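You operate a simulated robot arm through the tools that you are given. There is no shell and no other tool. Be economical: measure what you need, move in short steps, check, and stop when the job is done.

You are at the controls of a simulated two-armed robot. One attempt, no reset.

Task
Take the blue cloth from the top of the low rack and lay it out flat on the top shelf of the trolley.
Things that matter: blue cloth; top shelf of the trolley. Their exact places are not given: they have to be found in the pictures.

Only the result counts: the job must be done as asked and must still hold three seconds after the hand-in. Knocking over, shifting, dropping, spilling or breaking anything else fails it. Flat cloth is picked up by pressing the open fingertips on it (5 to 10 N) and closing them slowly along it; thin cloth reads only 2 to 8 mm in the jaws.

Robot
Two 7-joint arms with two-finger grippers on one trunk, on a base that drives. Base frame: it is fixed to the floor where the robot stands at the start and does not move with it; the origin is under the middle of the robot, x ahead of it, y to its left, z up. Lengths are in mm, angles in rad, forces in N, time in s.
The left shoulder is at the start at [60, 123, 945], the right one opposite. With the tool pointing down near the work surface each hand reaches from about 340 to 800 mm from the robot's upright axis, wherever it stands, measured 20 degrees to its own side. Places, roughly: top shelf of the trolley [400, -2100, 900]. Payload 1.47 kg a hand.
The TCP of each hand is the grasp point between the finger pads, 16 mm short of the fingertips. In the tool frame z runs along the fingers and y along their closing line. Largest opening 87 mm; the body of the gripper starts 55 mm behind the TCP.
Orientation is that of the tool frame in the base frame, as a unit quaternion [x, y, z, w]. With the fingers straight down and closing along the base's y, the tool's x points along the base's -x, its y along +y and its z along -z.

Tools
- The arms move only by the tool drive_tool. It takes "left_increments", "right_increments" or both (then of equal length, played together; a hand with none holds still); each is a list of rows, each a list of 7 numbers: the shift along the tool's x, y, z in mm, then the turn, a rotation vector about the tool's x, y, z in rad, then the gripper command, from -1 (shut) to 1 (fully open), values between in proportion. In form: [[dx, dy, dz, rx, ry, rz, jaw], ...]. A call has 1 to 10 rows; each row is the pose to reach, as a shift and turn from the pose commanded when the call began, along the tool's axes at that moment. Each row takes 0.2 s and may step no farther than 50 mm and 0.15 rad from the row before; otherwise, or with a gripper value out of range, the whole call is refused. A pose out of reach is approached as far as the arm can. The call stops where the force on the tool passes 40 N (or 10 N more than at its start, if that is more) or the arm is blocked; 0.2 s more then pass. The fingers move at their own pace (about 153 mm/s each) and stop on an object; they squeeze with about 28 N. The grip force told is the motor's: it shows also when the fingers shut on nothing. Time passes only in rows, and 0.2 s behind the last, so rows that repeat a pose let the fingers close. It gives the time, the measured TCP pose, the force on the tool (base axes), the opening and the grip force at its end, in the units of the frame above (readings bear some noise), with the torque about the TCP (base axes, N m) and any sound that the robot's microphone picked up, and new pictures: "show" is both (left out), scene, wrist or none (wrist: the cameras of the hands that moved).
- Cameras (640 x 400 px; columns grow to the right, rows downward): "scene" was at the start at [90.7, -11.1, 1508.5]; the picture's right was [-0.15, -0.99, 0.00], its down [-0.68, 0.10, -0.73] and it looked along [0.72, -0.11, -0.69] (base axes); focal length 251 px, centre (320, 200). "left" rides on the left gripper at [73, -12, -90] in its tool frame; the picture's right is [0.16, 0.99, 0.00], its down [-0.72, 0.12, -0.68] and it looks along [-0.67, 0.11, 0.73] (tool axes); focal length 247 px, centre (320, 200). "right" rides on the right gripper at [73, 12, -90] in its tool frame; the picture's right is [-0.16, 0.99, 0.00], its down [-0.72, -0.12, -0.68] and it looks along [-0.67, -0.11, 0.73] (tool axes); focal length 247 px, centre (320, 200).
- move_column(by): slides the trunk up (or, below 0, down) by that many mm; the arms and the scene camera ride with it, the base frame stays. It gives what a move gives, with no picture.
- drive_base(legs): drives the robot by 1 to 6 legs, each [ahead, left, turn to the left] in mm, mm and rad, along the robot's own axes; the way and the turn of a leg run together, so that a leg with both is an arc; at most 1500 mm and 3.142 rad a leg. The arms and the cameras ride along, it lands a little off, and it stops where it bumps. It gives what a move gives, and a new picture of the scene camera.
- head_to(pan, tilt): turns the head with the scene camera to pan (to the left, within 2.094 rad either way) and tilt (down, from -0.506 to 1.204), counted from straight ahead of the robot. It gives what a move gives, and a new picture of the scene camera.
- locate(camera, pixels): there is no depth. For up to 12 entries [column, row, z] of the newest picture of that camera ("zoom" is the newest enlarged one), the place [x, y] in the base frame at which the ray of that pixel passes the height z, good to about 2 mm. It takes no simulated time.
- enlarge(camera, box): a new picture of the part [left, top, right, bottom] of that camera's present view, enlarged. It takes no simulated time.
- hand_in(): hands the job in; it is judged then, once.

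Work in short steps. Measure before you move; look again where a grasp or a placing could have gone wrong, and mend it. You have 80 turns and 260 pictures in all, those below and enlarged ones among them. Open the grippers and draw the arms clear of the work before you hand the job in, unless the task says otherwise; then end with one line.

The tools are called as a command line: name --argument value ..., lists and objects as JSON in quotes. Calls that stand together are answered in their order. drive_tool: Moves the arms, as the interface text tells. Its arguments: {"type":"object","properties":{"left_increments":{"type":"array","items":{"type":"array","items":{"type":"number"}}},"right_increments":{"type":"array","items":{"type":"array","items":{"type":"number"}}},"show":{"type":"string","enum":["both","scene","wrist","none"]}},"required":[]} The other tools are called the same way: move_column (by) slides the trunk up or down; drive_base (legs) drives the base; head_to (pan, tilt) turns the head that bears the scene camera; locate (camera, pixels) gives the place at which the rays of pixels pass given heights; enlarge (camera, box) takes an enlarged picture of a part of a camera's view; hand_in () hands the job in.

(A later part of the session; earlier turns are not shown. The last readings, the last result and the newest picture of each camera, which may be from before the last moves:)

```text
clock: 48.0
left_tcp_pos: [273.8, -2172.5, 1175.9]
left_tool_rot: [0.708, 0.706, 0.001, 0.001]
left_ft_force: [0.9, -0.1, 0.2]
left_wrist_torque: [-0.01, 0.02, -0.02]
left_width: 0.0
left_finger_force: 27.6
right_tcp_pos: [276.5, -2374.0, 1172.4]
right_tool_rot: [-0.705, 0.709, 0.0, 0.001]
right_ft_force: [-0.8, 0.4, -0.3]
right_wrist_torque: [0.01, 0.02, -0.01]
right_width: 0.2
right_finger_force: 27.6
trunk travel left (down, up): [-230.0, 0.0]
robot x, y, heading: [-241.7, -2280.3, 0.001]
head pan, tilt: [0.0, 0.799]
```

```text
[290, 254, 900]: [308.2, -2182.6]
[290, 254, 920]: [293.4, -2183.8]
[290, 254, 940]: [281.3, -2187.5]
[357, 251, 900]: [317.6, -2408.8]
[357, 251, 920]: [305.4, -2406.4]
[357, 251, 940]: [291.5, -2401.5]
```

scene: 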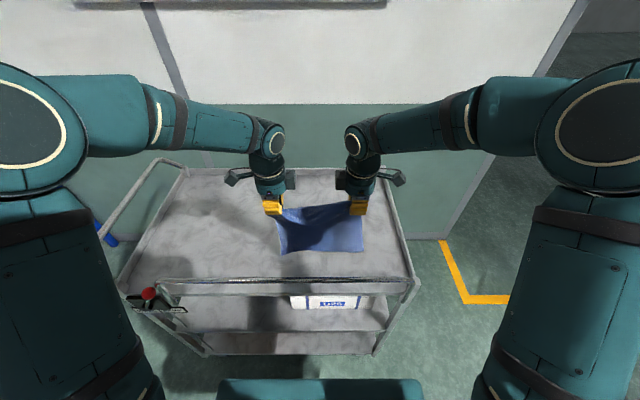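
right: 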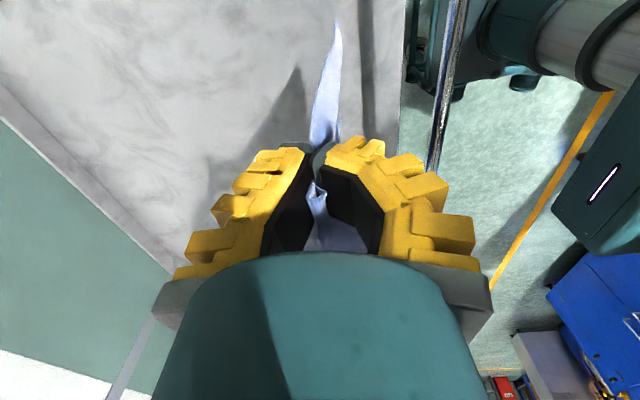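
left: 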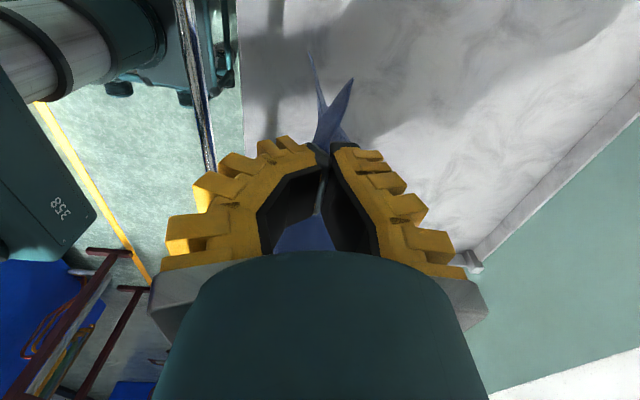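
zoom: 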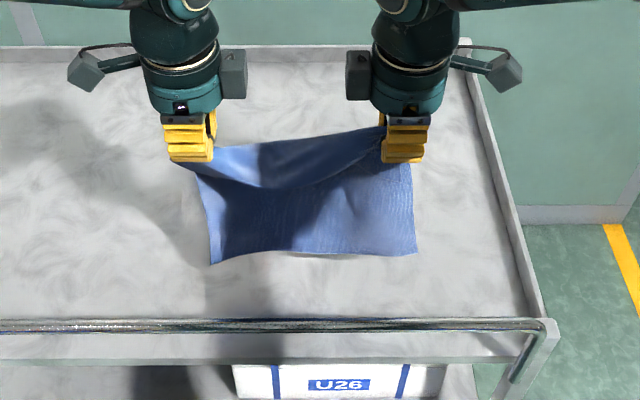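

The bottom edge hangs at about z 940. I lower 38 mm so it just meets the shelf, then begin the forward-and-down diagonal.

drive_tool --left_increments '[[0, 0, 20, 0, 0, 0, -1], [0, 0, 40, 0, 0, 0, -1], [0, 10, 52, 0, 0, 0, -1], [0, 22, 64, 0, 0, 0, -1], [0, 34, 76, 0, 0, 0, -1], [0, 46, 88, 0, 0, 0, -1], [0, 58, 100, 0, 0, 0, -1], [0, 58, 100, 0, 0, 0, -1]]' --right_increments '[[0, 0, 18, 0, 0, 0, -1], [0, 0, 36, 0, 0, 0, -1], [0, -10, 48, 0, 0, 0, -1], [0, -22, 60, 0, 0, 0, -1], [0, -34, 72, 0, 0, 0, -1], [0, -46, 84, 0, 0, 0, -1], [0, -58, 96, 0, 0, 0, -1], [0, -58, 96, 0, 0, 0, -1]]' --show "scene"

enlarge --camera "scene" --box '[220, 150, 430, 310]'

```text
clock: 49.8
left_tcp_pos: [331.4, -2172.5, 1074.6]
left_tool_rot: [0.709, 0.705, 0.001, 0.0]
left_ft_force: [0.3, -0.2, 0.6]
left_wrist_torque: [-0.03, -0.01, -0.01]
left_width: 0.0
left_finger_force: 27.5
right_tcp_pos: [333.0, -2375.8, 1078.2]
right_tool_rot: [-0.705, 0.709, 0.0, 0.001]
right_ft_force: [-0.4, -0.2, 0.7]
right_wrist_torque: [0.0, 0.01, -0.03]
right_width: 0.1
right_finger_force: 27.3
trunk travel left (down, up): [-230.0, 0.0]
robot x, y, heading: [-242.7, -2280.2, -0.006]
head pan, tilt: [0.0, 0.799]
```

scene: 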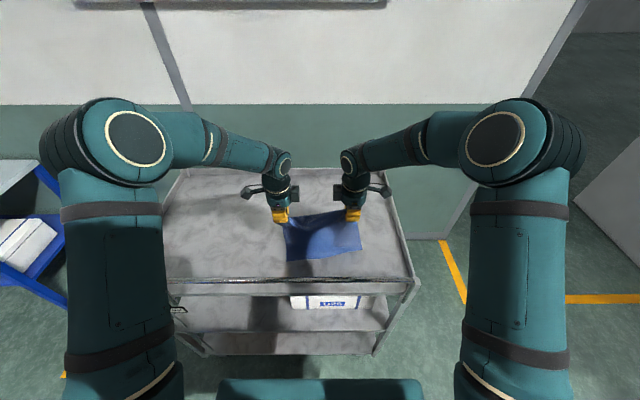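

```text
2.50 times, centred on (325, 230) of scene
```

zoom: 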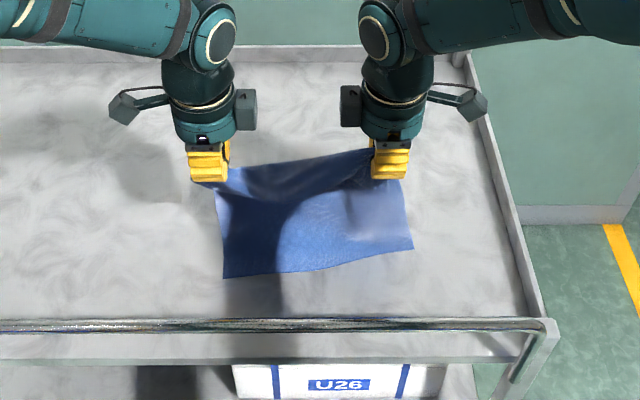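

The near edge is landing (left corner ~(286,261), right ~(362,249)). Continue the diagonal.

drive_tool --left_increments '[[0, 13, 13, 0, 0, 0, -1], [0, 26, 26, 0, 0, 0, -1], [0, 39, 39, 0, 0, 0, -1], [0, 52, 52, 0, 0, 0, -1], [0, 65, 65, 0, 0, 0, -1], [0, 78, 78, 0, 0, 0, -1], [0, 91, 91, 0, 0, 0, -1], [0, 104, 104, 0, 0, 0, -1], [0, 117, 117, 0, 0, 0, -1], [0, 117, 117, 0, 0, 0, -1]]' --right_increments '[[0, -13, 13, 0, 0, 0, -1], [0, -26, 26, 0, 0, 0, -1], [0, -39, 39, 0, 0, 0, -1], [0, -52, 52, 0, 0, 0, -1], [0, -65, 65, 0, 0, 0, -1], [0, -78, 78, 0, 0, 0, -1], [0, -91, 91, 0, 0, 0, -1], [0, -104, 104, 0, 0, 0, -1], [0, -117, 117, 0, 0, 0, -1], [0, -117, 120, 0, 0, 0, -1]]' --show "scene"

enlarge --camera "scene" --box '[220, 150, 430, 310]'

```text
clock: 52.0
left_tcp_pos: [449.6, -2173.5, 957.7]
left_tool_rot: [0.708, 0.706, 0.001, 0.001]
left_ft_force: [0.0, -0.6, 0.0]
left_wrist_torque: [0.02, 0.0, 0.0]
left_width: 0.0
left_finger_force: 27.6
right_tcp_pos: [449.5, -2376.5, 957.1]
right_tool_rot: [-0.705, 0.709, -0.001, 0.0]
right_ft_force: [-0.3, -0.3, -0.9]
right_wrist_torque: [0.0, 0.03, 0.0]
right_width: 0.4
right_finger_force: 27.9
trunk travel left (down, up): [-230.0, 0.0]
robot x, y, heading: [-243.0, -2280.6, -0.006]
head pan, tilt: [0.0, 0.799]
```

scene: 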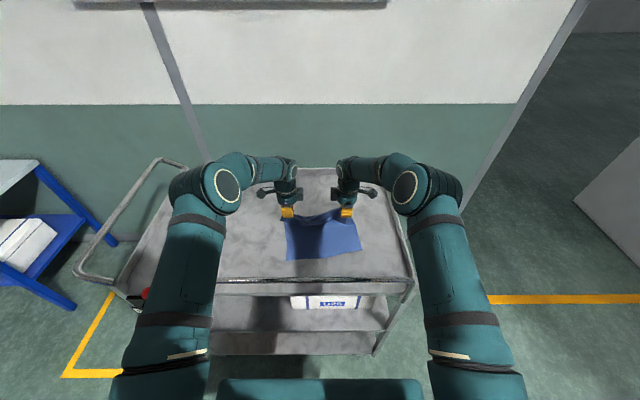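

```text
2.50 times, centred on (325, 230) of scene
```

zoom: 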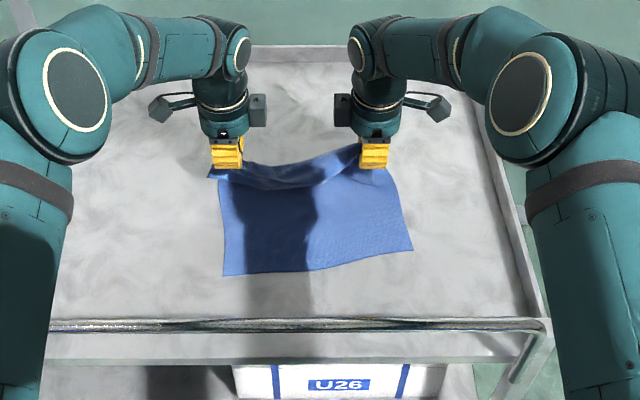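

The near edge lies slightly askew; I measure its corners so the hands can finish square to it.

locate --camera "zoom" --pixels '[[223, 276, 900], [315, 271, 900], [413, 250, 900]]'

```text
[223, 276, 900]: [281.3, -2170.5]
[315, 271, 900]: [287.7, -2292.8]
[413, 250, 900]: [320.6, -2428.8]
```

Edge is tilted about 0.15 rad; I finish the lay-down with the right hand farther ahead and both hands turned to match, ending just above the shelf.

drive_tool --left_increments '[[2, 10, 6, 0, 0, -0.03, -1], [3, 20, 12, 0, 0, -0.06, -1], [5, 30, 18, 0, 0, -0.09, -1], [6, 40, 26, 0, 0, -0.12, -1], [8, 51, 35, 0, 0, -0.15, -1], [8, 51, 35, 0, 0, -0.15, -1]]' --right_increments '[[-2, -17, 6, 0, 0, -0.03, -1], [-5, -34, 12, 0, 0, -0.06, -1], [-8, -51, 18, 0, 0, -0.09, -1], [-10, -68, 26, 0, 0, -0.12, -1], [-13, -86, 35, 0, 0, -0.15, -1], [-13, -86, 35, 0, 0, -0.15, -1]]' --show "both"

enlarge --camera "scene" --box '[220, 150, 430, 310]'

```text
clock: 53.4
left_tcp_pos: [500.9, -2165.9, 924.8]
left_tool_rot: [0.654, 0.757, 0.001, 0.001]
left_ft_force: [19.8, 4.2, 0.0]
left_wrist_torque: [-0.02, -0.05, -0.14]
left_width: 0.0
left_finger_force: 28.1
right_tcp_pos: [503.0, -2368.9, 929.1]
right_tool_rot: [0.756, -0.654, 0.0, 0.001]
right_ft_force: [0.9, 0.5, 1.6]
right_wrist_torque: [0.02, 0.01, -0.02]
right_width: 0.4
right_finger_force: 27.8
right hand out of reach, approached as far as the arm can: row 4, 5, 6
trunk travel left (down, up): [-230.0, 0.0]
robot x, y, heading: [-242.8, -2281.7, 0.002]
head pan, tilt: [0.0, 0.799]
```

scene: 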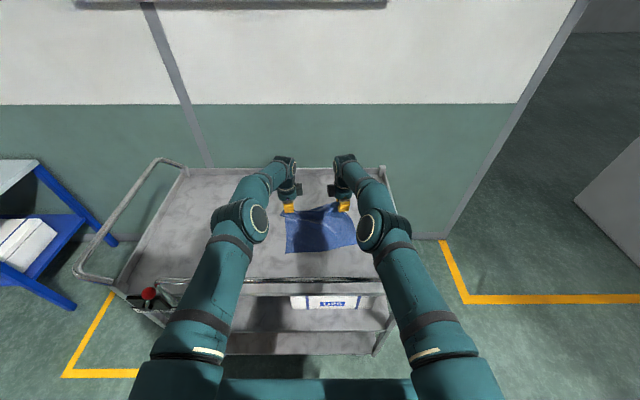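
right: 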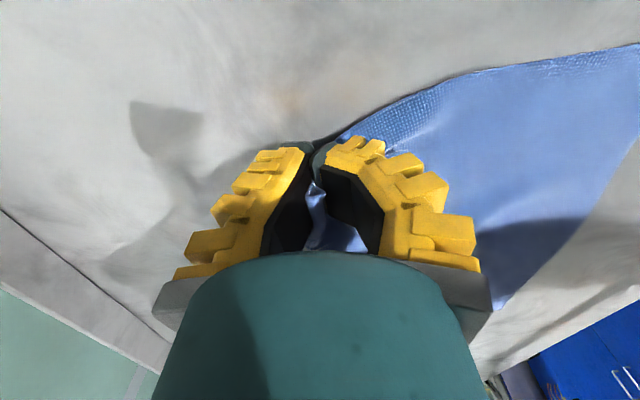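
left: 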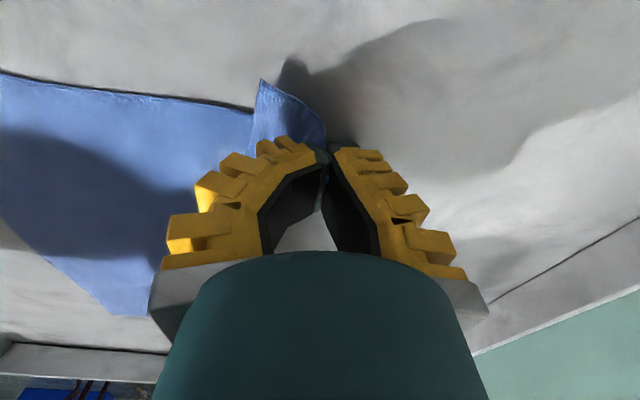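

```text
2.50 times, centred on (325, 230) of scene
```

zoom: 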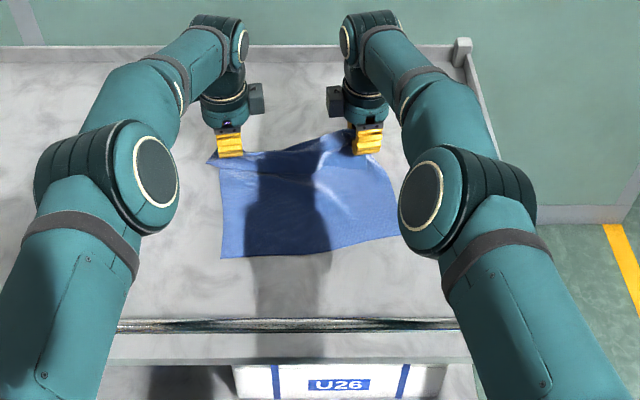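

The right hand is at its reach limit and the left reads 20 N along x; I take a settled reading before going on.

drive_tool --left_increments '[[0, 0, 0, 0, 0, 0, -1], [0, 0, 0, 0, 0, 0, -1]]' --show "none"

```text
clock: 54.0
left_tcp_pos: [500.7, -2166.0, 923.7]
left_tool_rot: [0.654, 0.756, 0.001, 0.0]
left_ft_force: [0.5, -0.4, 0.8]
left_wrist_torque: [-0.01, 0.01, -0.01]
left_width: 0.0
left_finger_force: 27.7
right_tcp_pos: [504.0, -2369.8, 928.8]
right_tool_rot: [0.756, -0.654, 0.0, 0.0]
right_ft_force: [-0.1, -0.2, 0.0]
right_wrist_torque: [0.01, 0.0, -0.01]
right_width: 0.3
right_finger_force: 28.5
trunk travel left (down, up): [-230.0, 0.0]
robot x, y, heading: [-239.6, -2280.8, -0.004]
head pan, tilt: [0.0, 0.799]
```

It was only transient. To let the right hand get ahead, I draw the left hand back/up 42 mm, then advance the base 42 mm, so left returns and right goes forward.

drive_tool --left_increments '[[2, -14, -10, 0, 0, 0, -1], [4, -28, -18, 0, 0, 0, -1], [6, -42, -22, 0, 0, 0, -1]]' --show "none"

drive_base --legs '[[42, 0, 0]]'

enlarge --camera "scene" --box '[220, 180, 430, 340]'

```text
clock: 54.8
left_tcp_pos: [458.7, -2166.9, 945.0]
left_tool_rot: [0.655, 0.756, 0.0, 0.001]
left_ft_force: [0.2, 0.4, -0.2]
left_wrist_torque: [-0.01, -0.02, 0.0]
left_width: 0.0
left_finger_force: 27.7
right_tcp_pos: [502.9, -2368.7, 928.1]
right_tool_rot: [0.756, -0.654, -0.001, -0.001]
right_ft_force: [0.2, -0.4, 0.0]
right_wrist_torque: [0.01, 0.02, 0.02]
right_width: 0.2
right_finger_force: 27.8
trunk travel left (down, up): [-230.0, 0.0]
robot x, y, heading: [-243.7, -2278.6, -0.004]
head pan, tilt: [0.0, 0.799]
```

```text
clock: 55.7
left_tcp_pos: [501.0, -2165.9, 944.0]
left_tool_rot: [0.654, 0.756, -0.001, 0.0]
left_ft_force: [1.0, 0.2, 0.6]
left_wrist_torque: [-0.01, 0.02, 0.03]
left_width: 0.2
left_finger_force: 28.4
right_tcp_pos: [546.1, -2369.4, 927.1]
right_tool_rot: [0.756, -0.655, -0.001, 0.0]
right_ft_force: [0.8, 0.8, -1.1]
right_wrist_torque: [0.04, 0.01, -0.01]
right_width: 0.3
right_finger_force: 28.6
trunk travel left (down, up): [-230.0, 0.0]
robot x, y, heading: [-203.5, -2281.1, -0.002]
head pan, tilt: [0.0, 0.799]
```

scene: 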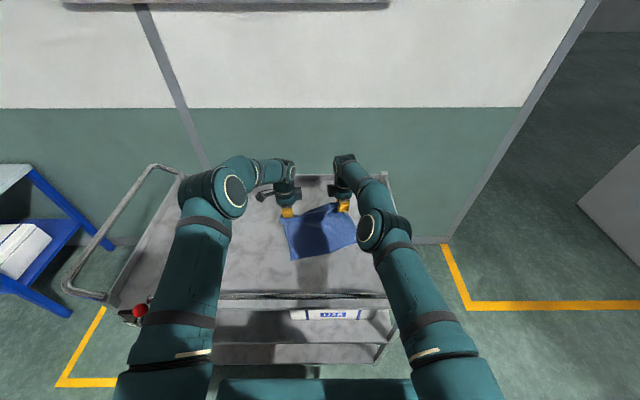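

```text
2.50 times, centred on (325, 260) of scene
```

zoom: 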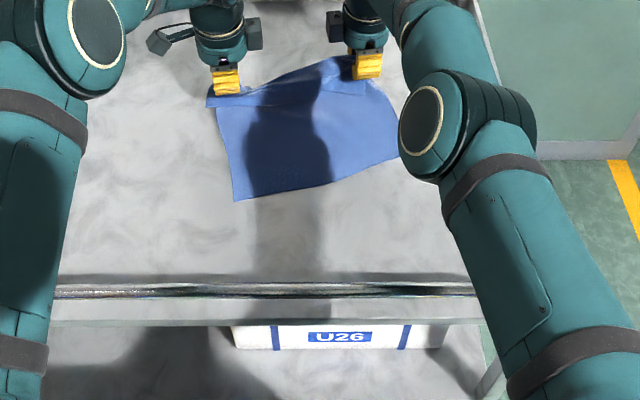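

Looking at the fold line near the hands, I realise that laying outward leaves the gripped hem flap folded back over the cloth. I will lift again and lay it the other way (bottom edge landing far, hands coming toward me); first square up and lift.

drive_tool --left_increments '[[0, 0, -12, 0, 0, 0.03, -1], [0, 0, -24, 0, 0, 0.06, -1], [0, 0, -36, 0, 0, 0.09, -1], [0, 0, -48, 0, 0, 0.12, -1], [0, 0, -60, 0, 0, 0.15, -1]]' --right_increments '[[-1, 9, -15, 0, 0, 0.03, -1], [-3, 18, -30, 0, 0, 0.06, -1], [-4, 27, -46, 0, 0, 0.09, -1], [-5, 36, -62, 0, 0, 0.12, -1], [-7, 46, -77, 0, 0, 0.15, -1]]' --show "scene"

```text
clock: 56.9
left_tcp_pos: [499.5, -2167.0, 1005.6]
left_tool_rot: [0.709, 0.706, 0.0, 0.001]
left_ft_force: [0.1, -0.5, -0.3]
left_wrist_torque: [0.03, 0.0, 0.02]
left_width: 0.1
left_finger_force: 27.8
right_tcp_pos: [499.2, -2369.6, 1005.2]
right_tool_rot: [-0.705, 0.709, 0.001, 0.0]
right_ft_force: [0.0, -0.2, 0.3]
right_wrist_torque: [0.01, -0.02, 0.01]
right_width: 0.3
right_finger_force: 27.9
trunk travel left (down, up): [-230.0, 0.0]
robot x, y, heading: [-202.9, -2282.5, -0.005]
head pan, tilt: [0.0, 0.799]
```

scene: 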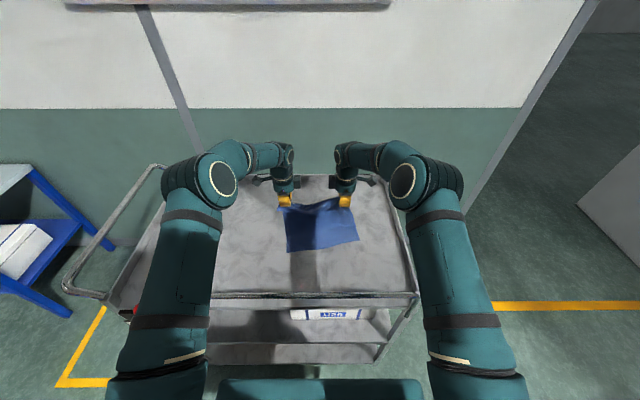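

Squared. Now I lift to ~1165 while tilting the fingers forward (0.45 rad) to gain reach.

drive_tool --left_increments '[[0, 0, -17, -0.05, 0, 0, -1], [0, 4, -34, -0.1, 0, 0, -1], [0, 9, -51, -0.15, 0, 0, -1], [0, 13, -68, -0.2, 0, 0, -1], [0, 18, -85, -0.25, 0, 0, -1], [0, 22, -102, -0.3, 0, 0, -1], [0, 27, -119, -0.35, 0, 0, -1], [0, 31, -136, -0.4, 0, 0, -1], [0, 36, -153, -0.45, 0, 0, -1], [0, 40, -165, -0.45, 0, 0, -1]]' --right_increments '[[0, 0, -17, 0.05, 0, 0, -1], [0, -4, -34, 0.1, 0, 0, -1], [0, -9, -51, 0.15, 0, 0, -1], [0, -13, -68, 0.2, 0, 0, -1], [0, -18, -85, 0.25, 0, 0, -1], [0, -22, -102, 0.3, 0, 0, -1], [0, -27, -119, 0.35, 0, 0, -1], [0, -31, -136, 0.4, 0, 0, -1], [0, -36, -153, 0.45, 0, 0, -1], [0, -40, -165, 0.45, 0, 0, -1]]' --show "scene"

enlarge --camera "scene" --box '[220, 150, 430, 310]'

```text
clock: 59.1
left_tcp_pos: [541.9, -2166.2, 1172.2]
left_tool_rot: [0.691, 0.688, 0.158, 0.158]
left_ft_force: [-0.6, 0.8, -1.0]
left_wrist_torque: [0.0, 0.02, 0.0]
left_width: 0.1
left_finger_force: 27.7
right_tcp_pos: [537.6, -2369.1, 1170.5]
right_tool_rot: [-0.687, 0.691, -0.158, 0.157]
right_ft_force: [-0.4, -0.9, 0.1]
right_wrist_torque: [-0.01, 0.01, 0.04]
right_width: 0.4
right_finger_force: 28.5
trunk travel left (down, up): [-230.0, 0.0]
robot x, y, heading: [-199.1, -2283.1, -0.001]
head pan, tilt: [0.0, 0.799]
```

scene: 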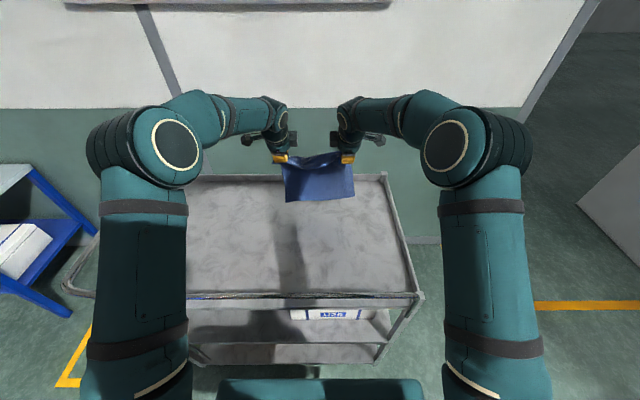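

```text
2.50 times, centred on (325, 230) of scene
```

zoom: 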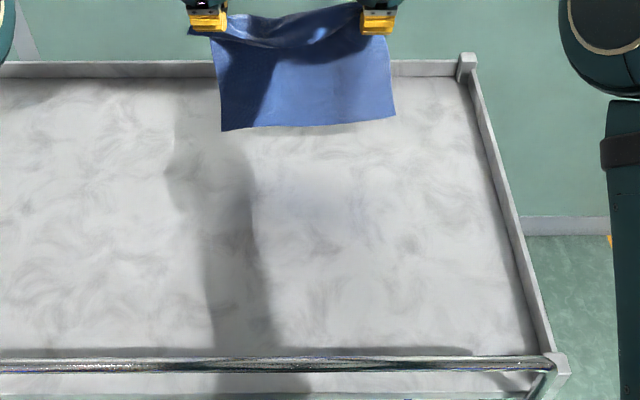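

Reach is ample tilted like this. I go 50 mm farther out and let the cloth settle.

drive_tool --left_increments '[[0, 15, 7.2, 0, 0, 0, -1], [0, 30, 14.5, 0, 0, 0, -1], [0, 45, 21.7, 0, 0, 0, -1], [0, 45, 21.7, 0, 0, 0, -1], [0, 45, 21.7, 0, 0, 0, -1], [0, 45, 21.7, 0, 0, 0, -1], [0, 45, 21.7, 0, 0, 0, -1], [0, 45, 21.7, 0, 0, 0, -1]]' --right_increments '[[0, -15, 7.2, 0, 0, 0, -1], [0, -30, 14.5, 0, 0, 0, -1], [0, -45, 21.7, 0, 0, 0, -1], [0, -45, 21.7, 0, 0, 0, -1], [0, -45, 21.7, 0, 0, 0, -1], [0, -45, 21.7, 0, 0, 0, -1], [0, -45, 21.7, 0, 0, 0, -1], [0, -45, 21.7, 0, 0, 0, -1]]' --show "none"

enlarge --camera "scene" --box '[220, 110, 430, 270]'

```text
clock: 60.9
left_tcp_pos: [590.3, -2167.4, 1171.8]
left_tool_rot: [0.691, 0.688, 0.158, 0.158]
left_ft_force: [1.3, -0.3, -0.6]
left_wrist_torque: [0.05, 0.03, 0.01]
left_width: 0.2
left_finger_force: 28.5
right_tcp_pos: [588.2, -2367.9, 1171.8]
right_tool_rot: [-0.688, 0.691, -0.158, 0.157]
right_ft_force: [0.6, 0.1, 1.1]
right_wrist_torque: [0.0, 0.02, 0.03]
right_width: 0.4
right_finger_force: 27.8
trunk travel left (down, up): [-230.0, 0.0]
robot x, y, heading: [-199.4, -2281.8, -0.007]
head pan, tilt: [0.0, 0.799]
```

```text
2.50 times, centred on (325, 190) of scene
```

zoom: 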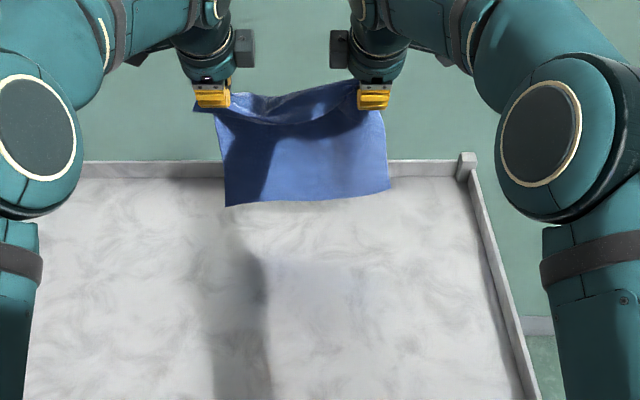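

Hanging cleanly. Now lower to contact and come back diagonally toward the robot.

drive_tool --left_increments '[[0, -10.5, 17.1, 0, 0, 0, -1], [0, -21.9, 31.6, 0, 0, 0, -1], [0, -41.5, 39.9, 0, 0, 0, -1], [0, -61.5, 46.9, 0, 0, 0, -1], [0, -81.5, 53.8, 0, 0, 0, -1], [0, -101.6, 60.8, 0, 0, 0, -1], [0, -121.6, 67.8, 0, 0, 0, -1], [0, -121.6, 67.8, 0, 0, 0, -1]]' --right_increments '[[0, 10.5, 17.1, 0, 0, 0, -1], [0, 21.9, 31.6, 0, 0, 0, -1], [0, 41.5, 39.9, 0, 0, 0, -1], [0, 61.5, 46.9, 0, 0, 0, -1], [0, 81.5, 53.8, 0, 0, 0, -1], [0, 101.6, 60.8, 0, 0, 0, -1], [0, 121.6, 67.8, 0, 0, 0, -1], [0, 121.6, 67.8, 0, 0, 0, -1]]' --show "both"

enlarge --camera "scene" --box '[220, 130, 430, 290]'

```text
clock: 62.7
left_tcp_pos: [510.0, -2166.2, 1056.5]
left_tool_rot: [0.69, 0.688, 0.159, 0.158]
left_ft_force: [0.2, 0.3, 0.0]
left_wrist_torque: [0.01, 0.02, 0.0]
left_width: 0.2
left_finger_force: 28.0
right_tcp_pos: [508.6, -2369.8, 1055.4]
right_tool_rot: [-0.687, 0.692, -0.159, 0.158]
right_ft_force: [0.6, 0.9, -0.5]
right_wrist_torque: [0.01, -0.02, -0.03]
right_width: 0.6
right_finger_force: 27.5
trunk travel left (down, up): [-230.0, 0.0]
robot x, y, heading: [-203.4, -2282.2, -0.004]
head pan, tilt: [0.0, 0.799]
```

scene: 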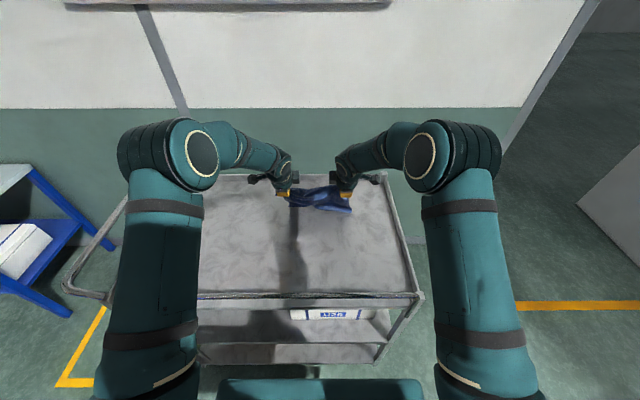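
right: 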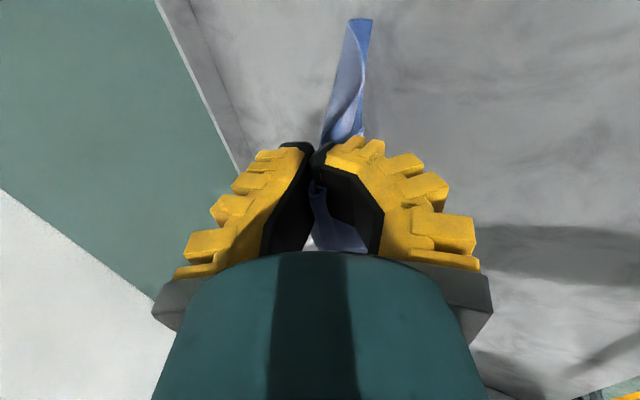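
left: 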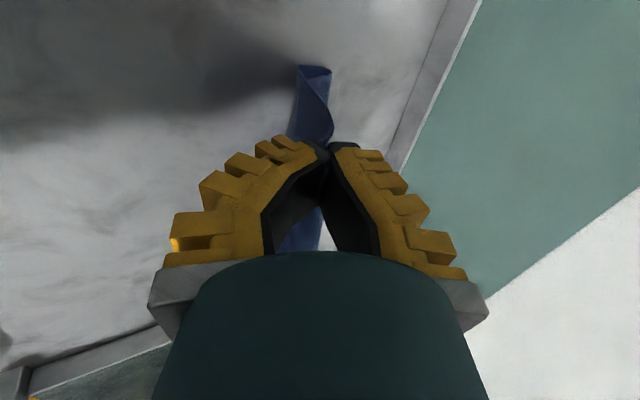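

```text
2.50 times, centred on (325, 210) of scene
```

zoom: 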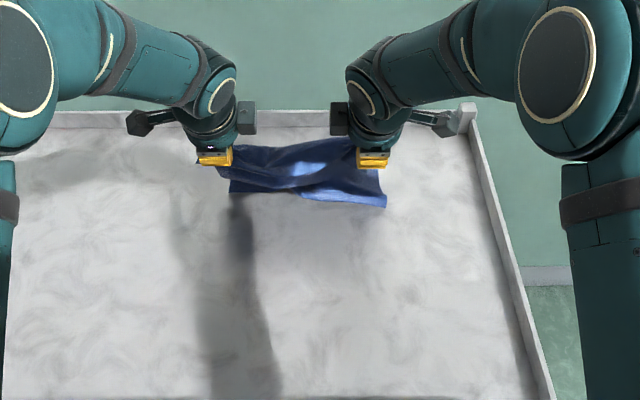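

The right part buckled toward the robot. I lift back up and let it hang, then I will redo it with an arc that drags the edge so it trails outward.

drive_tool --left_increments '[[0, 26, -13, 0, 0, 0, -1], [0, 53, -26, 0, 0, 0, -1], [0, 79, -39, 0, 0, 0, -1], [0, 105, -52, 0, 0, 0, -1], [0, 131.5, -65.2, 0, 0, 0, -1], [0, 131.5, -65.2, 0, 0, 0, -1], [0, 131.5, -65.2, 0, 0, 0, -1], [0, 131.5, -65.2, 0, 0, 0, -1], [0, 131.5, -65.2, 0, 0, 0, -1], [0, 131.5, -65.2, 0, 0, 0, -1]]' --right_increments '[[0, -26, -13, 0, 0, 0, -1], [0, -53, -26, 0, 0, 0, -1], [0, -79, -39, 0, 0, 0, -1], [0, -105, -52, 0, 0, 0, -1], [0, -131.5, -65.2, 0, 0, 0, -1], [0, -131.5, -65.2, 0, 0, 0, -1], [0, -131.5, -65.2, 0, 0, 0, -1], [0, -131.5, -65.2, 0, 0, 0, -1], [0, -131.5, -65.2, 0, 0, 0, -1], [0, -131.5, -65.2, 0, 0, 0, -1]]' --show "none"

enlarge --camera "scene" --box '[220, 110, 430, 270]'

```text
clock: 64.9
left_tcp_pos: [599.6, -2166.7, 1170.3]
left_tool_rot: [0.691, 0.687, 0.158, 0.159]
left_ft_force: [0.2, 0.3, 0.0]
left_wrist_torque: [-0.02, 0.0, 0.03]
left_width: 0.0
left_finger_force: 27.7
right_tcp_pos: [600.4, -2368.3, 1171.1]
right_tool_rot: [-0.688, 0.691, -0.157, 0.158]
right_ft_force: [0.1, 0.3, -0.1]
right_wrist_torque: [-0.03, 0.03, -0.01]
right_width: 0.8
right_finger_force: 27.5
trunk travel left (down, up): [-230.0, 0.0]
robot x, y, heading: [-201.6, -2283.0, -0.005]
head pan, tilt: [0.0, 0.799]
```

```text
2.50 times, centred on (325, 190) of scene
```

zoom: 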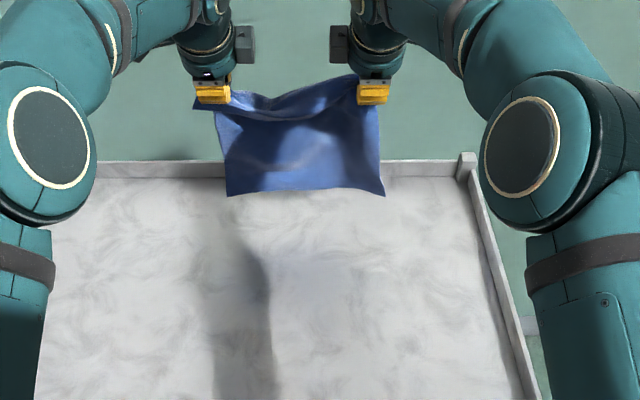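

locate --camera "zoom" --pixels '[[228, 195, 900], [228, 195, 950], [305, 190, 900], [305, 190, 950], [384, 195, 900], [384, 195, 950]]'

```text
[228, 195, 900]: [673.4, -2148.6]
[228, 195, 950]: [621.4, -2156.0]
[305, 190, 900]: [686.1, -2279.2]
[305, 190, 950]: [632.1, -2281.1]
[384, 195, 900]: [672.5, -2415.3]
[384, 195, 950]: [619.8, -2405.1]
```

I lay again along a near-taut arc: lower while moving back so the edge trails outward.

drive_tool --left_increments '[[0, -17.7, 13.6, 0, 0, 0, -1], [0, -39, 23.3, 0, 0, 0, -1], [0, -61.4, 23.6, 0, 0, 0, -1], [0, -88.2, 21.7, 0, 0, 0, -1], [0, -116, 21.7, 0, 0, 0, -1], [0, -144.5, 23.4, 0, 0, 0, -1], [0, -174.9, 28.7, 0, 0, 0, -1]]' --right_increments '[[0, 17.7, 13.6, 0, 0, 0, -1], [0, 39, 23.3, 0, 0, 0, -1], [0, 61.4, 23.6, 0, 0, 0, -1], [0, 88.2, 21.7, 0, 0, 0, -1], [0, 116, 21.7, 0, 0, 0, -1], [0, 144.5, 23.4, 0, 0, 0, -1], [0, 174.9, 28.7, 0, 0, 0, -1]]' --show "both"

enlarge --camera "scene" --box '[220, 130, 430, 290]'

```text
clock: 66.5
left_tcp_pos: [453.8, -2166.9, 1070.6]
left_tool_rot: [0.69, 0.688, 0.158, 0.159]
left_ft_force: [0.3, -0.1, -0.6]
left_wrist_torque: [-0.02, -0.03, 0.0]
left_width: 0.0
left_finger_force: 28.4
right_tcp_pos: [452.6, -2369.4, 1069.3]
right_tool_rot: [-0.688, 0.691, -0.158, 0.157]
right_ft_force: [0.5, -0.2, 0.5]
right_wrist_torque: [0.0, -0.02, 0.0]
right_width: 1.1
right_finger_force: 28.0
trunk travel left (down, up): [-230.0, 0.0]
robot x, y, heading: [-204.6, -2283.1, -0.004]
head pan, tilt: [0.0, 0.799]
```

scene: 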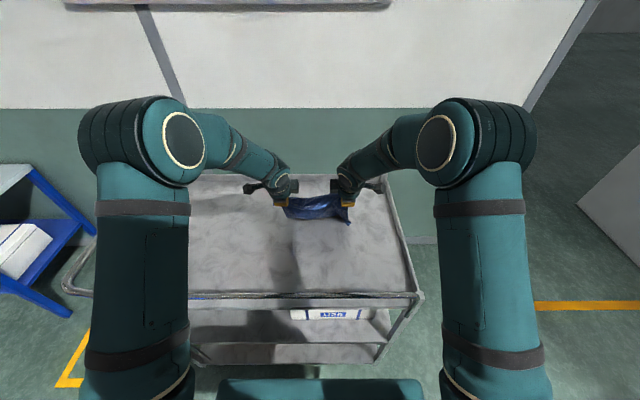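
right: 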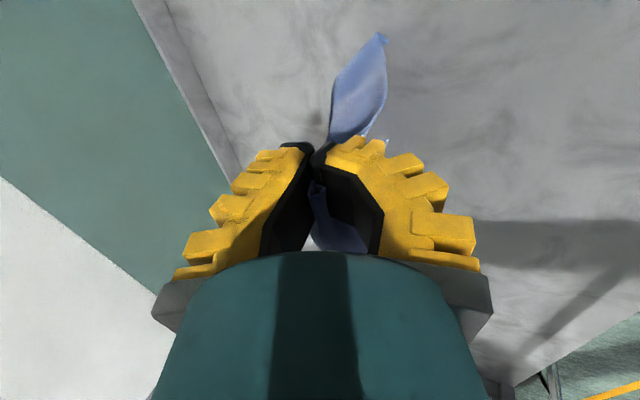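
left: 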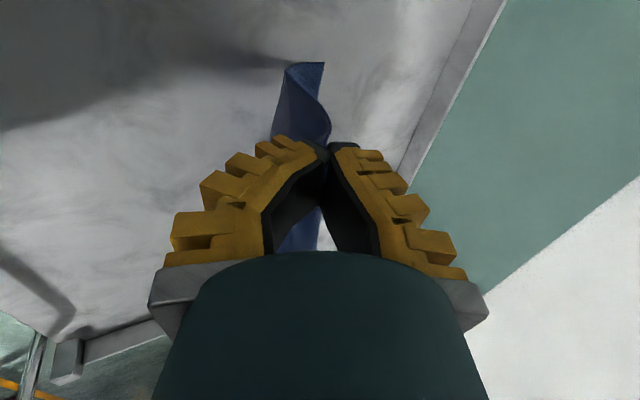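

```text
2.50 times, centred on (325, 210) of scene
```

zoom: 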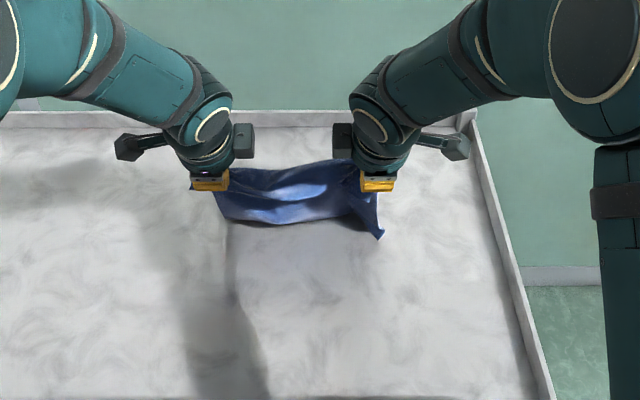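

Most of the edge trails outward but the right corner is tucked under. I drag further back at nearly constant height to see whether friction unrolls it.

drive_tool --left_increments '[[0, -19, -6.5, 0, 0, 0, -1], [0, -38, -13, 0, 0, 0, -1], [0, -57, -19.5, 0, 0, 0, -1], [0, -76.4, -25.8, 0, 0, 0, -1]]' --right_increments '[[0, 19, -6.5, 0, 0, 0, -1], [0, 38, -13, 0, 0, 0, -1], [0, 57, -19.5, 0, 0, 0, -1], [0, 76.4, -25.8, 0, 0, 0, -1]]' --show "none"

enlarge --camera "scene" --box '[220, 130, 430, 290]'

```text
clock: 67.5
left_tcp_pos: [374.3, -2167.0, 1060.5]
left_tool_rot: [0.691, 0.688, 0.159, 0.158]
left_ft_force: [-0.4, -0.6, -0.4]
left_wrist_torque: [0.02, 0.0, -0.02]
left_width: 0.0
left_finger_force: 27.9
right_tcp_pos: [372.1, -2367.6, 1060.8]
right_tool_rot: [-0.687, 0.692, -0.158, 0.157]
right_ft_force: [0.0, 0.3, 0.3]
right_wrist_torque: [-0.02, -0.01, 0.0]
right_width: 0.5
right_finger_force: 27.8
trunk travel left (down, up): [-230.0, 0.0]
robot x, y, heading: [-205.0, -2281.4, -0.003]
head pan, tilt: [0.0, 0.799]
```

```text
2.50 times, centred on (325, 210) of scene
```

zoom: 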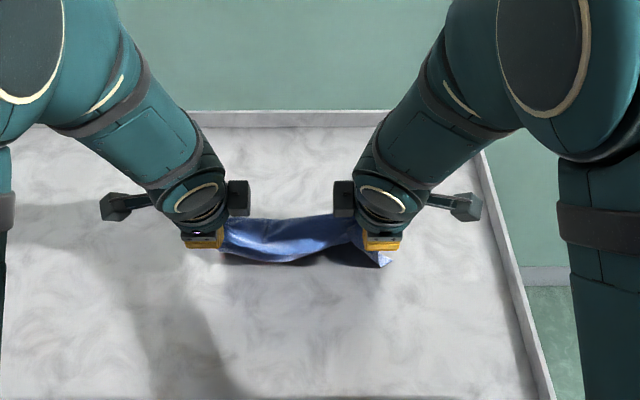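

Dragging works (the corner is nearly unrolled), but I need more room. I lift, go farther out with more forward tilt, and repeat with a longer drag.

drive_tool --left_increments '[[0, 26.4, -31.7, -0.045, 0, 0, -1], [0, 57.3, -61.1, -0.09, 0, 0, -1], [0, 93.7, -79, -0.135, 0, 0, -1], [0, 125.2, -63.8, -0.18, 0, 0, -1], [0, 157.6, -48.2, -0.225, 0, 0, -1], [0, 190, -32.5, -0.27, 0, 0, -1], [0, 222.4, -16.8, -0.315, 0, 0, -1], [0, 254.8, -1.2, -0.36, 0, 0, -1], [0, 287.2, 14.5, -0.405, 0, 0, -1], [0, 316, 28.4, -0.45, 0, 0, -1]]' --right_increments '[[0, -26.4, -31.7, 0.045, 0, 0, -1], [0, -57.3, -61.1, 0.09, 0, 0, -1], [0, -93.7, -79, 0.135, 0, 0, -1], [0, -125.2, -63.8, 0.18, 0, 0, -1], [0, -157.6, -48.2, 0.225, 0, 0, -1], [0, -190, -32.5, 0.27, 0, 0, -1], [0, -222.4, -16.8, 0.315, 0, 0, -1], [0, -254.8, -1.2, 0.36, 0, 0, -1], [0, -287.2, 14.5, 0.405, 0, 0, -1], [0, -316, 28.4, 0.45, 0, 0, -1]]' --show "scene"

enlarge --camera "scene" --box '[220, 100, 430, 260]'

```text
clock: 69.7
left_tcp_pos: [674.1, -2168.0, 1171.2]
left_tool_rot: [0.637, 0.636, 0.307, 0.308]
left_ft_force: [0.5, 0.0, 0.2]
left_wrist_torque: [-0.03, 0.04, -0.01]
left_width: 0.1
left_finger_force: 28.3
right_tcp_pos: [672.0, -2368.2, 1170.9]
right_tool_rot: [-0.635, 0.639, -0.308, 0.307]
right_ft_force: [1.4, -0.8, 1.1]
right_wrist_torque: [0.07, 0.02, 0.01]
right_width: 0.4
right_finger_force: 27.9
trunk travel left (down, up): [-230.0, 0.0]
robot x, y, heading: [-199.8, -2284.4, -0.003]
head pan, tilt: [0.0, 0.799]
```

scene: 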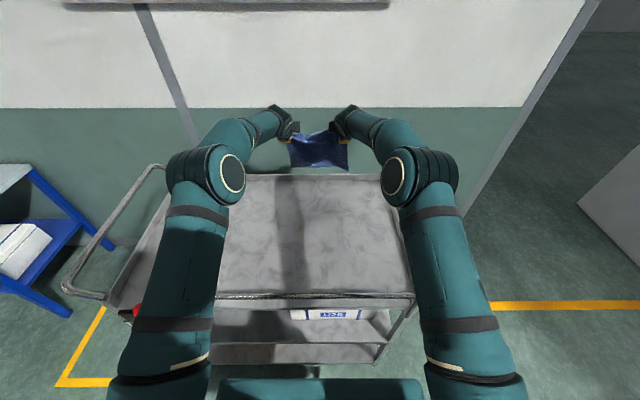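

```text
2.50 times, centred on (325, 180) of scene
```

zoom: 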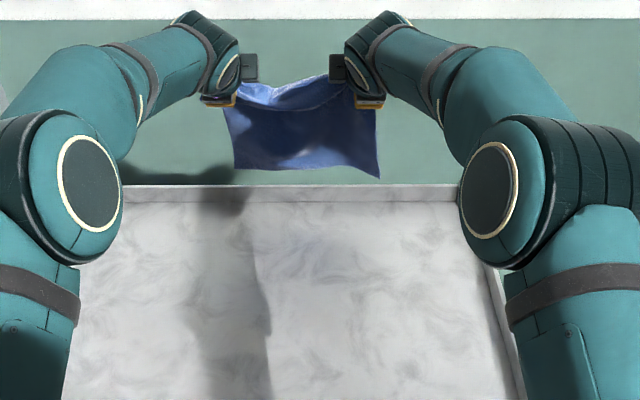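

Good reach. Now the longer drag-lay, untilting to 0.45 on the way.

drive_tool --left_increments '[[0, 0, 0, 0, 0, 0, -1], [0, 0, 0, 0, 0, 0, -1], [0, -28.9, 3.8, 0.056, 0, 0, -1], [0, -64, -0.2, 0.112, 0, 0, -1], [0, -96.8, -12.5, 0.168, 0, 0, -1], [0, -124.8, -28.5, 0.224, 0, 0, -1], [0, -151.3, -45.8, 0.28, 0, 0, -1], [0, -174.7, -65.6, 0.336, 0, 0, -1], [0, -196.5, -86.6, 0.392, 0, 0, -1], [0, -216.7, -108.8, 0.45, 0, 0, -1]]' --right_increments '[[0, 0, 0, 0, 0, 0, -1], [0, 0, 0, 0, 0, 0, -1], [0, 28.9, 3.8, -0.056, 0, 0, -1], [0, 64, -0.2, -0.112, 0, 0, -1], [0, 96.8, -12.5, -0.168, 0, 0, -1], [0, 124.8, -28.5, -0.224, 0, 0, -1], [0, 151.3, -45.8, -0.28, 0, 0, -1], [0, 174.7, -65.6, -0.336, 0, 0, -1], [0, 196.5, -86.6, -0.392, 0, 0, -1], [0, 216.7, -108.8, -0.45, 0, 0, -1]]' --show "wrist"

enlarge --camera "scene" --box '[220, 130, 430, 290]'

```text
clock: 71.9
left_tcp_pos: [451.7, -2169.3, 1069.7]
left_tool_rot: [0.691, 0.688, 0.157, 0.158]
left_ft_force: [-0.2, 1.2, -0.6]
left_wrist_torque: [-0.02, -0.02, -0.01]
left_width: 0.1
left_finger_force: 28.4
right_tcp_pos: [449.8, -2368.3, 1071.4]
right_tool_rot: [-0.687, 0.691, -0.158, 0.158]
right_ft_force: [0.3, 0.9, -0.3]
right_wrist_torque: [-0.01, 0.04, -0.01]
right_width: 0.8
right_finger_force: 27.9
trunk travel left (down, up): [-230.0, 0.0]
robot x, y, heading: [-203.9, -2280.1, -0.002]
head pan, tilt: [0.0, 0.799]
```

right: 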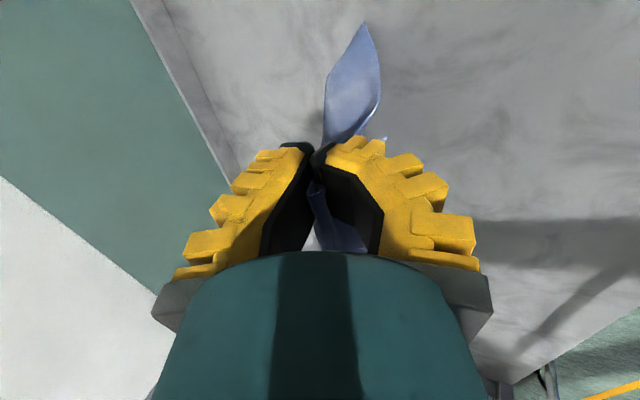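
left: 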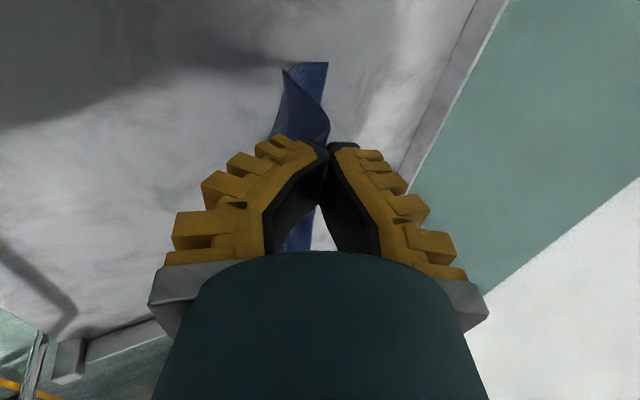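

```text
2.50 times, centred on (325, 210) of scene
```

zoom: 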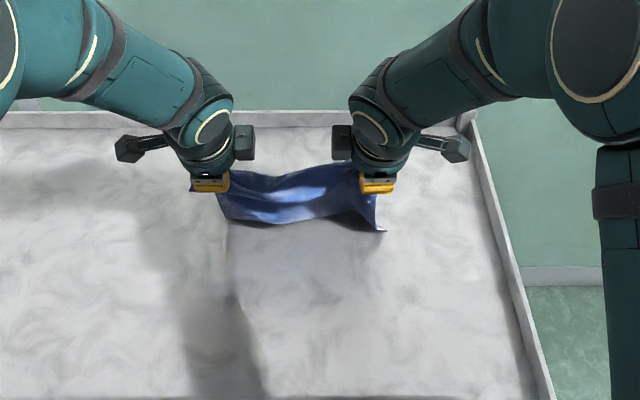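

Continue dragging back and gently lower.

drive_tool --left_increments '[[0, -27.7, 0, 0, 0, 0, -1], [0, -56.3, 1.6, 0, 0, 0, -1], [0, -85.8, 5.2, 0, 0, 0, -1]]' --right_increments '[[0, 27.7, 0, 0, 0, 0, -1], [0, 56.3, 1.6, 0, 0, 0, -1], [0, 85.8, 5.2, 0, 0, 0, -1]]' --show "none"

enlarge --camera "scene" --box '[250, 160, 400, 274]'

```text
clock: 72.7
left_tcp_pos: [377.2, -2166.2, 1029.6]
left_tool_rot: [0.691, 0.688, 0.158, 0.159]
left_ft_force: [-0.8, 0.7, -0.1]
left_wrist_torque: [-0.04, -0.01, 0.0]
left_width: 0.0
left_finger_force: 28.0
right_tcp_pos: [376.5, -2369.6, 1030.3]
right_tool_rot: [-0.687, 0.692, -0.158, 0.157]
right_ft_force: [0.9, 0.7, 0.2]
right_wrist_torque: [0.0, -0.03, -0.01]
right_width: 0.5
right_finger_force: 28.4
trunk travel left (down, up): [-230.0, 0.0]
robot x, y, heading: [-202.4, -2280.4, -0.006]
head pan, tilt: [0.0, 0.799]
```

```text
3.51 times, centred on (325, 217) of scene
```

zoom: 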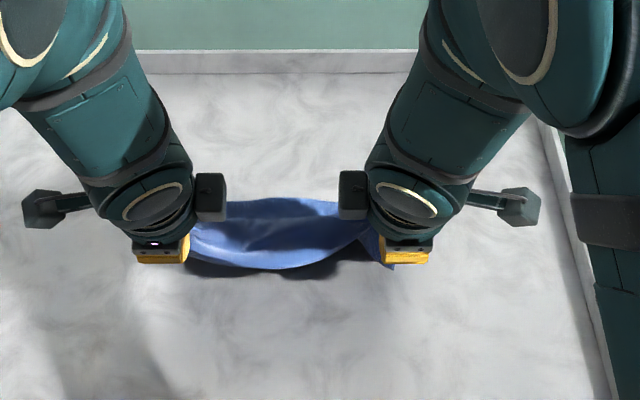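

locate --camera "zoom" --pixels '[[240, 200, 900], [320, 199, 900], [285, 270, 1000], [285, 270, 970], [395, 265, 900], [395, 265, 950]]'

```text
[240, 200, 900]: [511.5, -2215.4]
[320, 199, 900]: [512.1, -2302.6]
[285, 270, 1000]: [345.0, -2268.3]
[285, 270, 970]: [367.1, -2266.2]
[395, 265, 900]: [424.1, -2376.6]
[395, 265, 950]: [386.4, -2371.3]
```

Far edge lies at x≈512 and trails nicely. Continue the arc to (311, 958), untilting to vertical.

drive_tool --left_increments '[[0, -22.7, 5.7, 0.112, 0, 0, -1], [0, -46.3, 13.1, 0.225, 0, 0, -1], [0, -69.4, 24.2, 0.338, 0, 0, -1], [0, -90.7, 36.1, 0.45, 0, 0, -1]]' --right_increments '[[0, 22.7, 5.7, -0.112, 0, 0, -1], [0, 46.3, 13.1, -0.225, 0, 0, -1], [0, 69.4, 24.2, -0.338, 0, 0, -1], [0, 90.7, 36.1, -0.45, 0, 0, -1]]' --show "both"

enlarge --camera "scene" --box '[250, 180, 400, 294]'

```text
clock: 73.7
left_tcp_pos: [312.9, -2166.7, 957.2]
left_tool_rot: [0.709, 0.706, 0.0, 0.001]
left_ft_force: [1.1, 0.1, -1.0]
left_wrist_torque: [-0.01, 0.03, -0.02]
left_width: 0.3
left_finger_force: 28.0
right_tcp_pos: [309.5, -2367.7, 954.5]
right_tool_rot: [-0.706, 0.709, 0.0, -0.001]
right_ft_force: [0.2, 0.8, -0.1]
right_wrist_torque: [-0.01, 0.0, 0.02]
right_width: 0.2
right_finger_force: 27.8
trunk travel left (down, up): [-230.0, 0.0]
robot x, y, heading: [-197.4, -2285.6, -0.008]
head pan, tilt: [0.0, 0.799]
```

scene: 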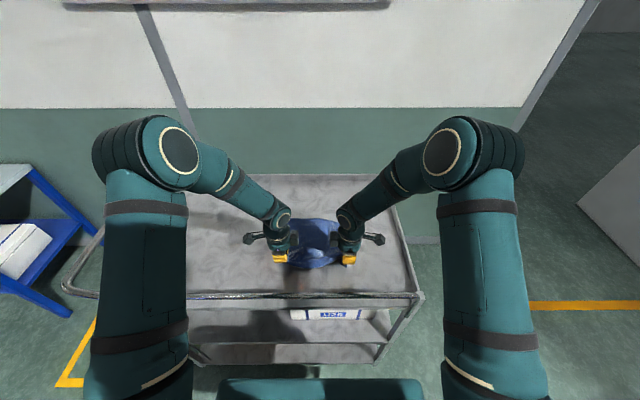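
right: 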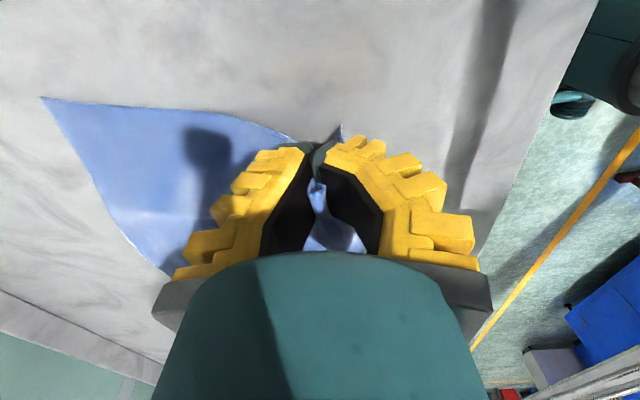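
left: 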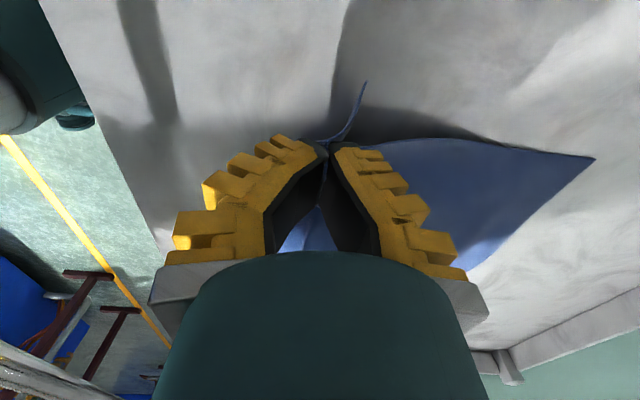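

```text
3.51 times, centred on (325, 237) of scene
```

zoom: 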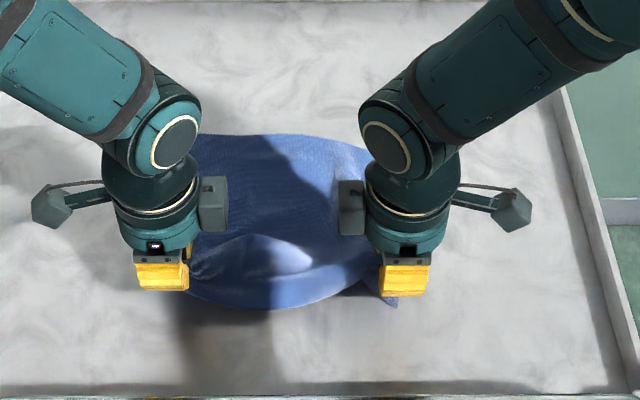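

Laid the right way. I locate the far corners from both wrist views to set the final pull.

locate --camera "right" --pixels '[[42, 98, 900], [150, 260, 900]]'

locate --camera "left" --pixels '[[595, 158, 900], [500, 260, 900]]'

locate --camera "zoom" --pixels '[[220, 134, 900], [300, 136, 900], [370, 150, 900]]'

```text
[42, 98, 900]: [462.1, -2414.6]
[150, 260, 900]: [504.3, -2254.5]
```

```text
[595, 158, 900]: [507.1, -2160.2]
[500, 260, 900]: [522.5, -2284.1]
```

```text
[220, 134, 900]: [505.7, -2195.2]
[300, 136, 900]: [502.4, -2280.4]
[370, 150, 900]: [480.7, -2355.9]
```

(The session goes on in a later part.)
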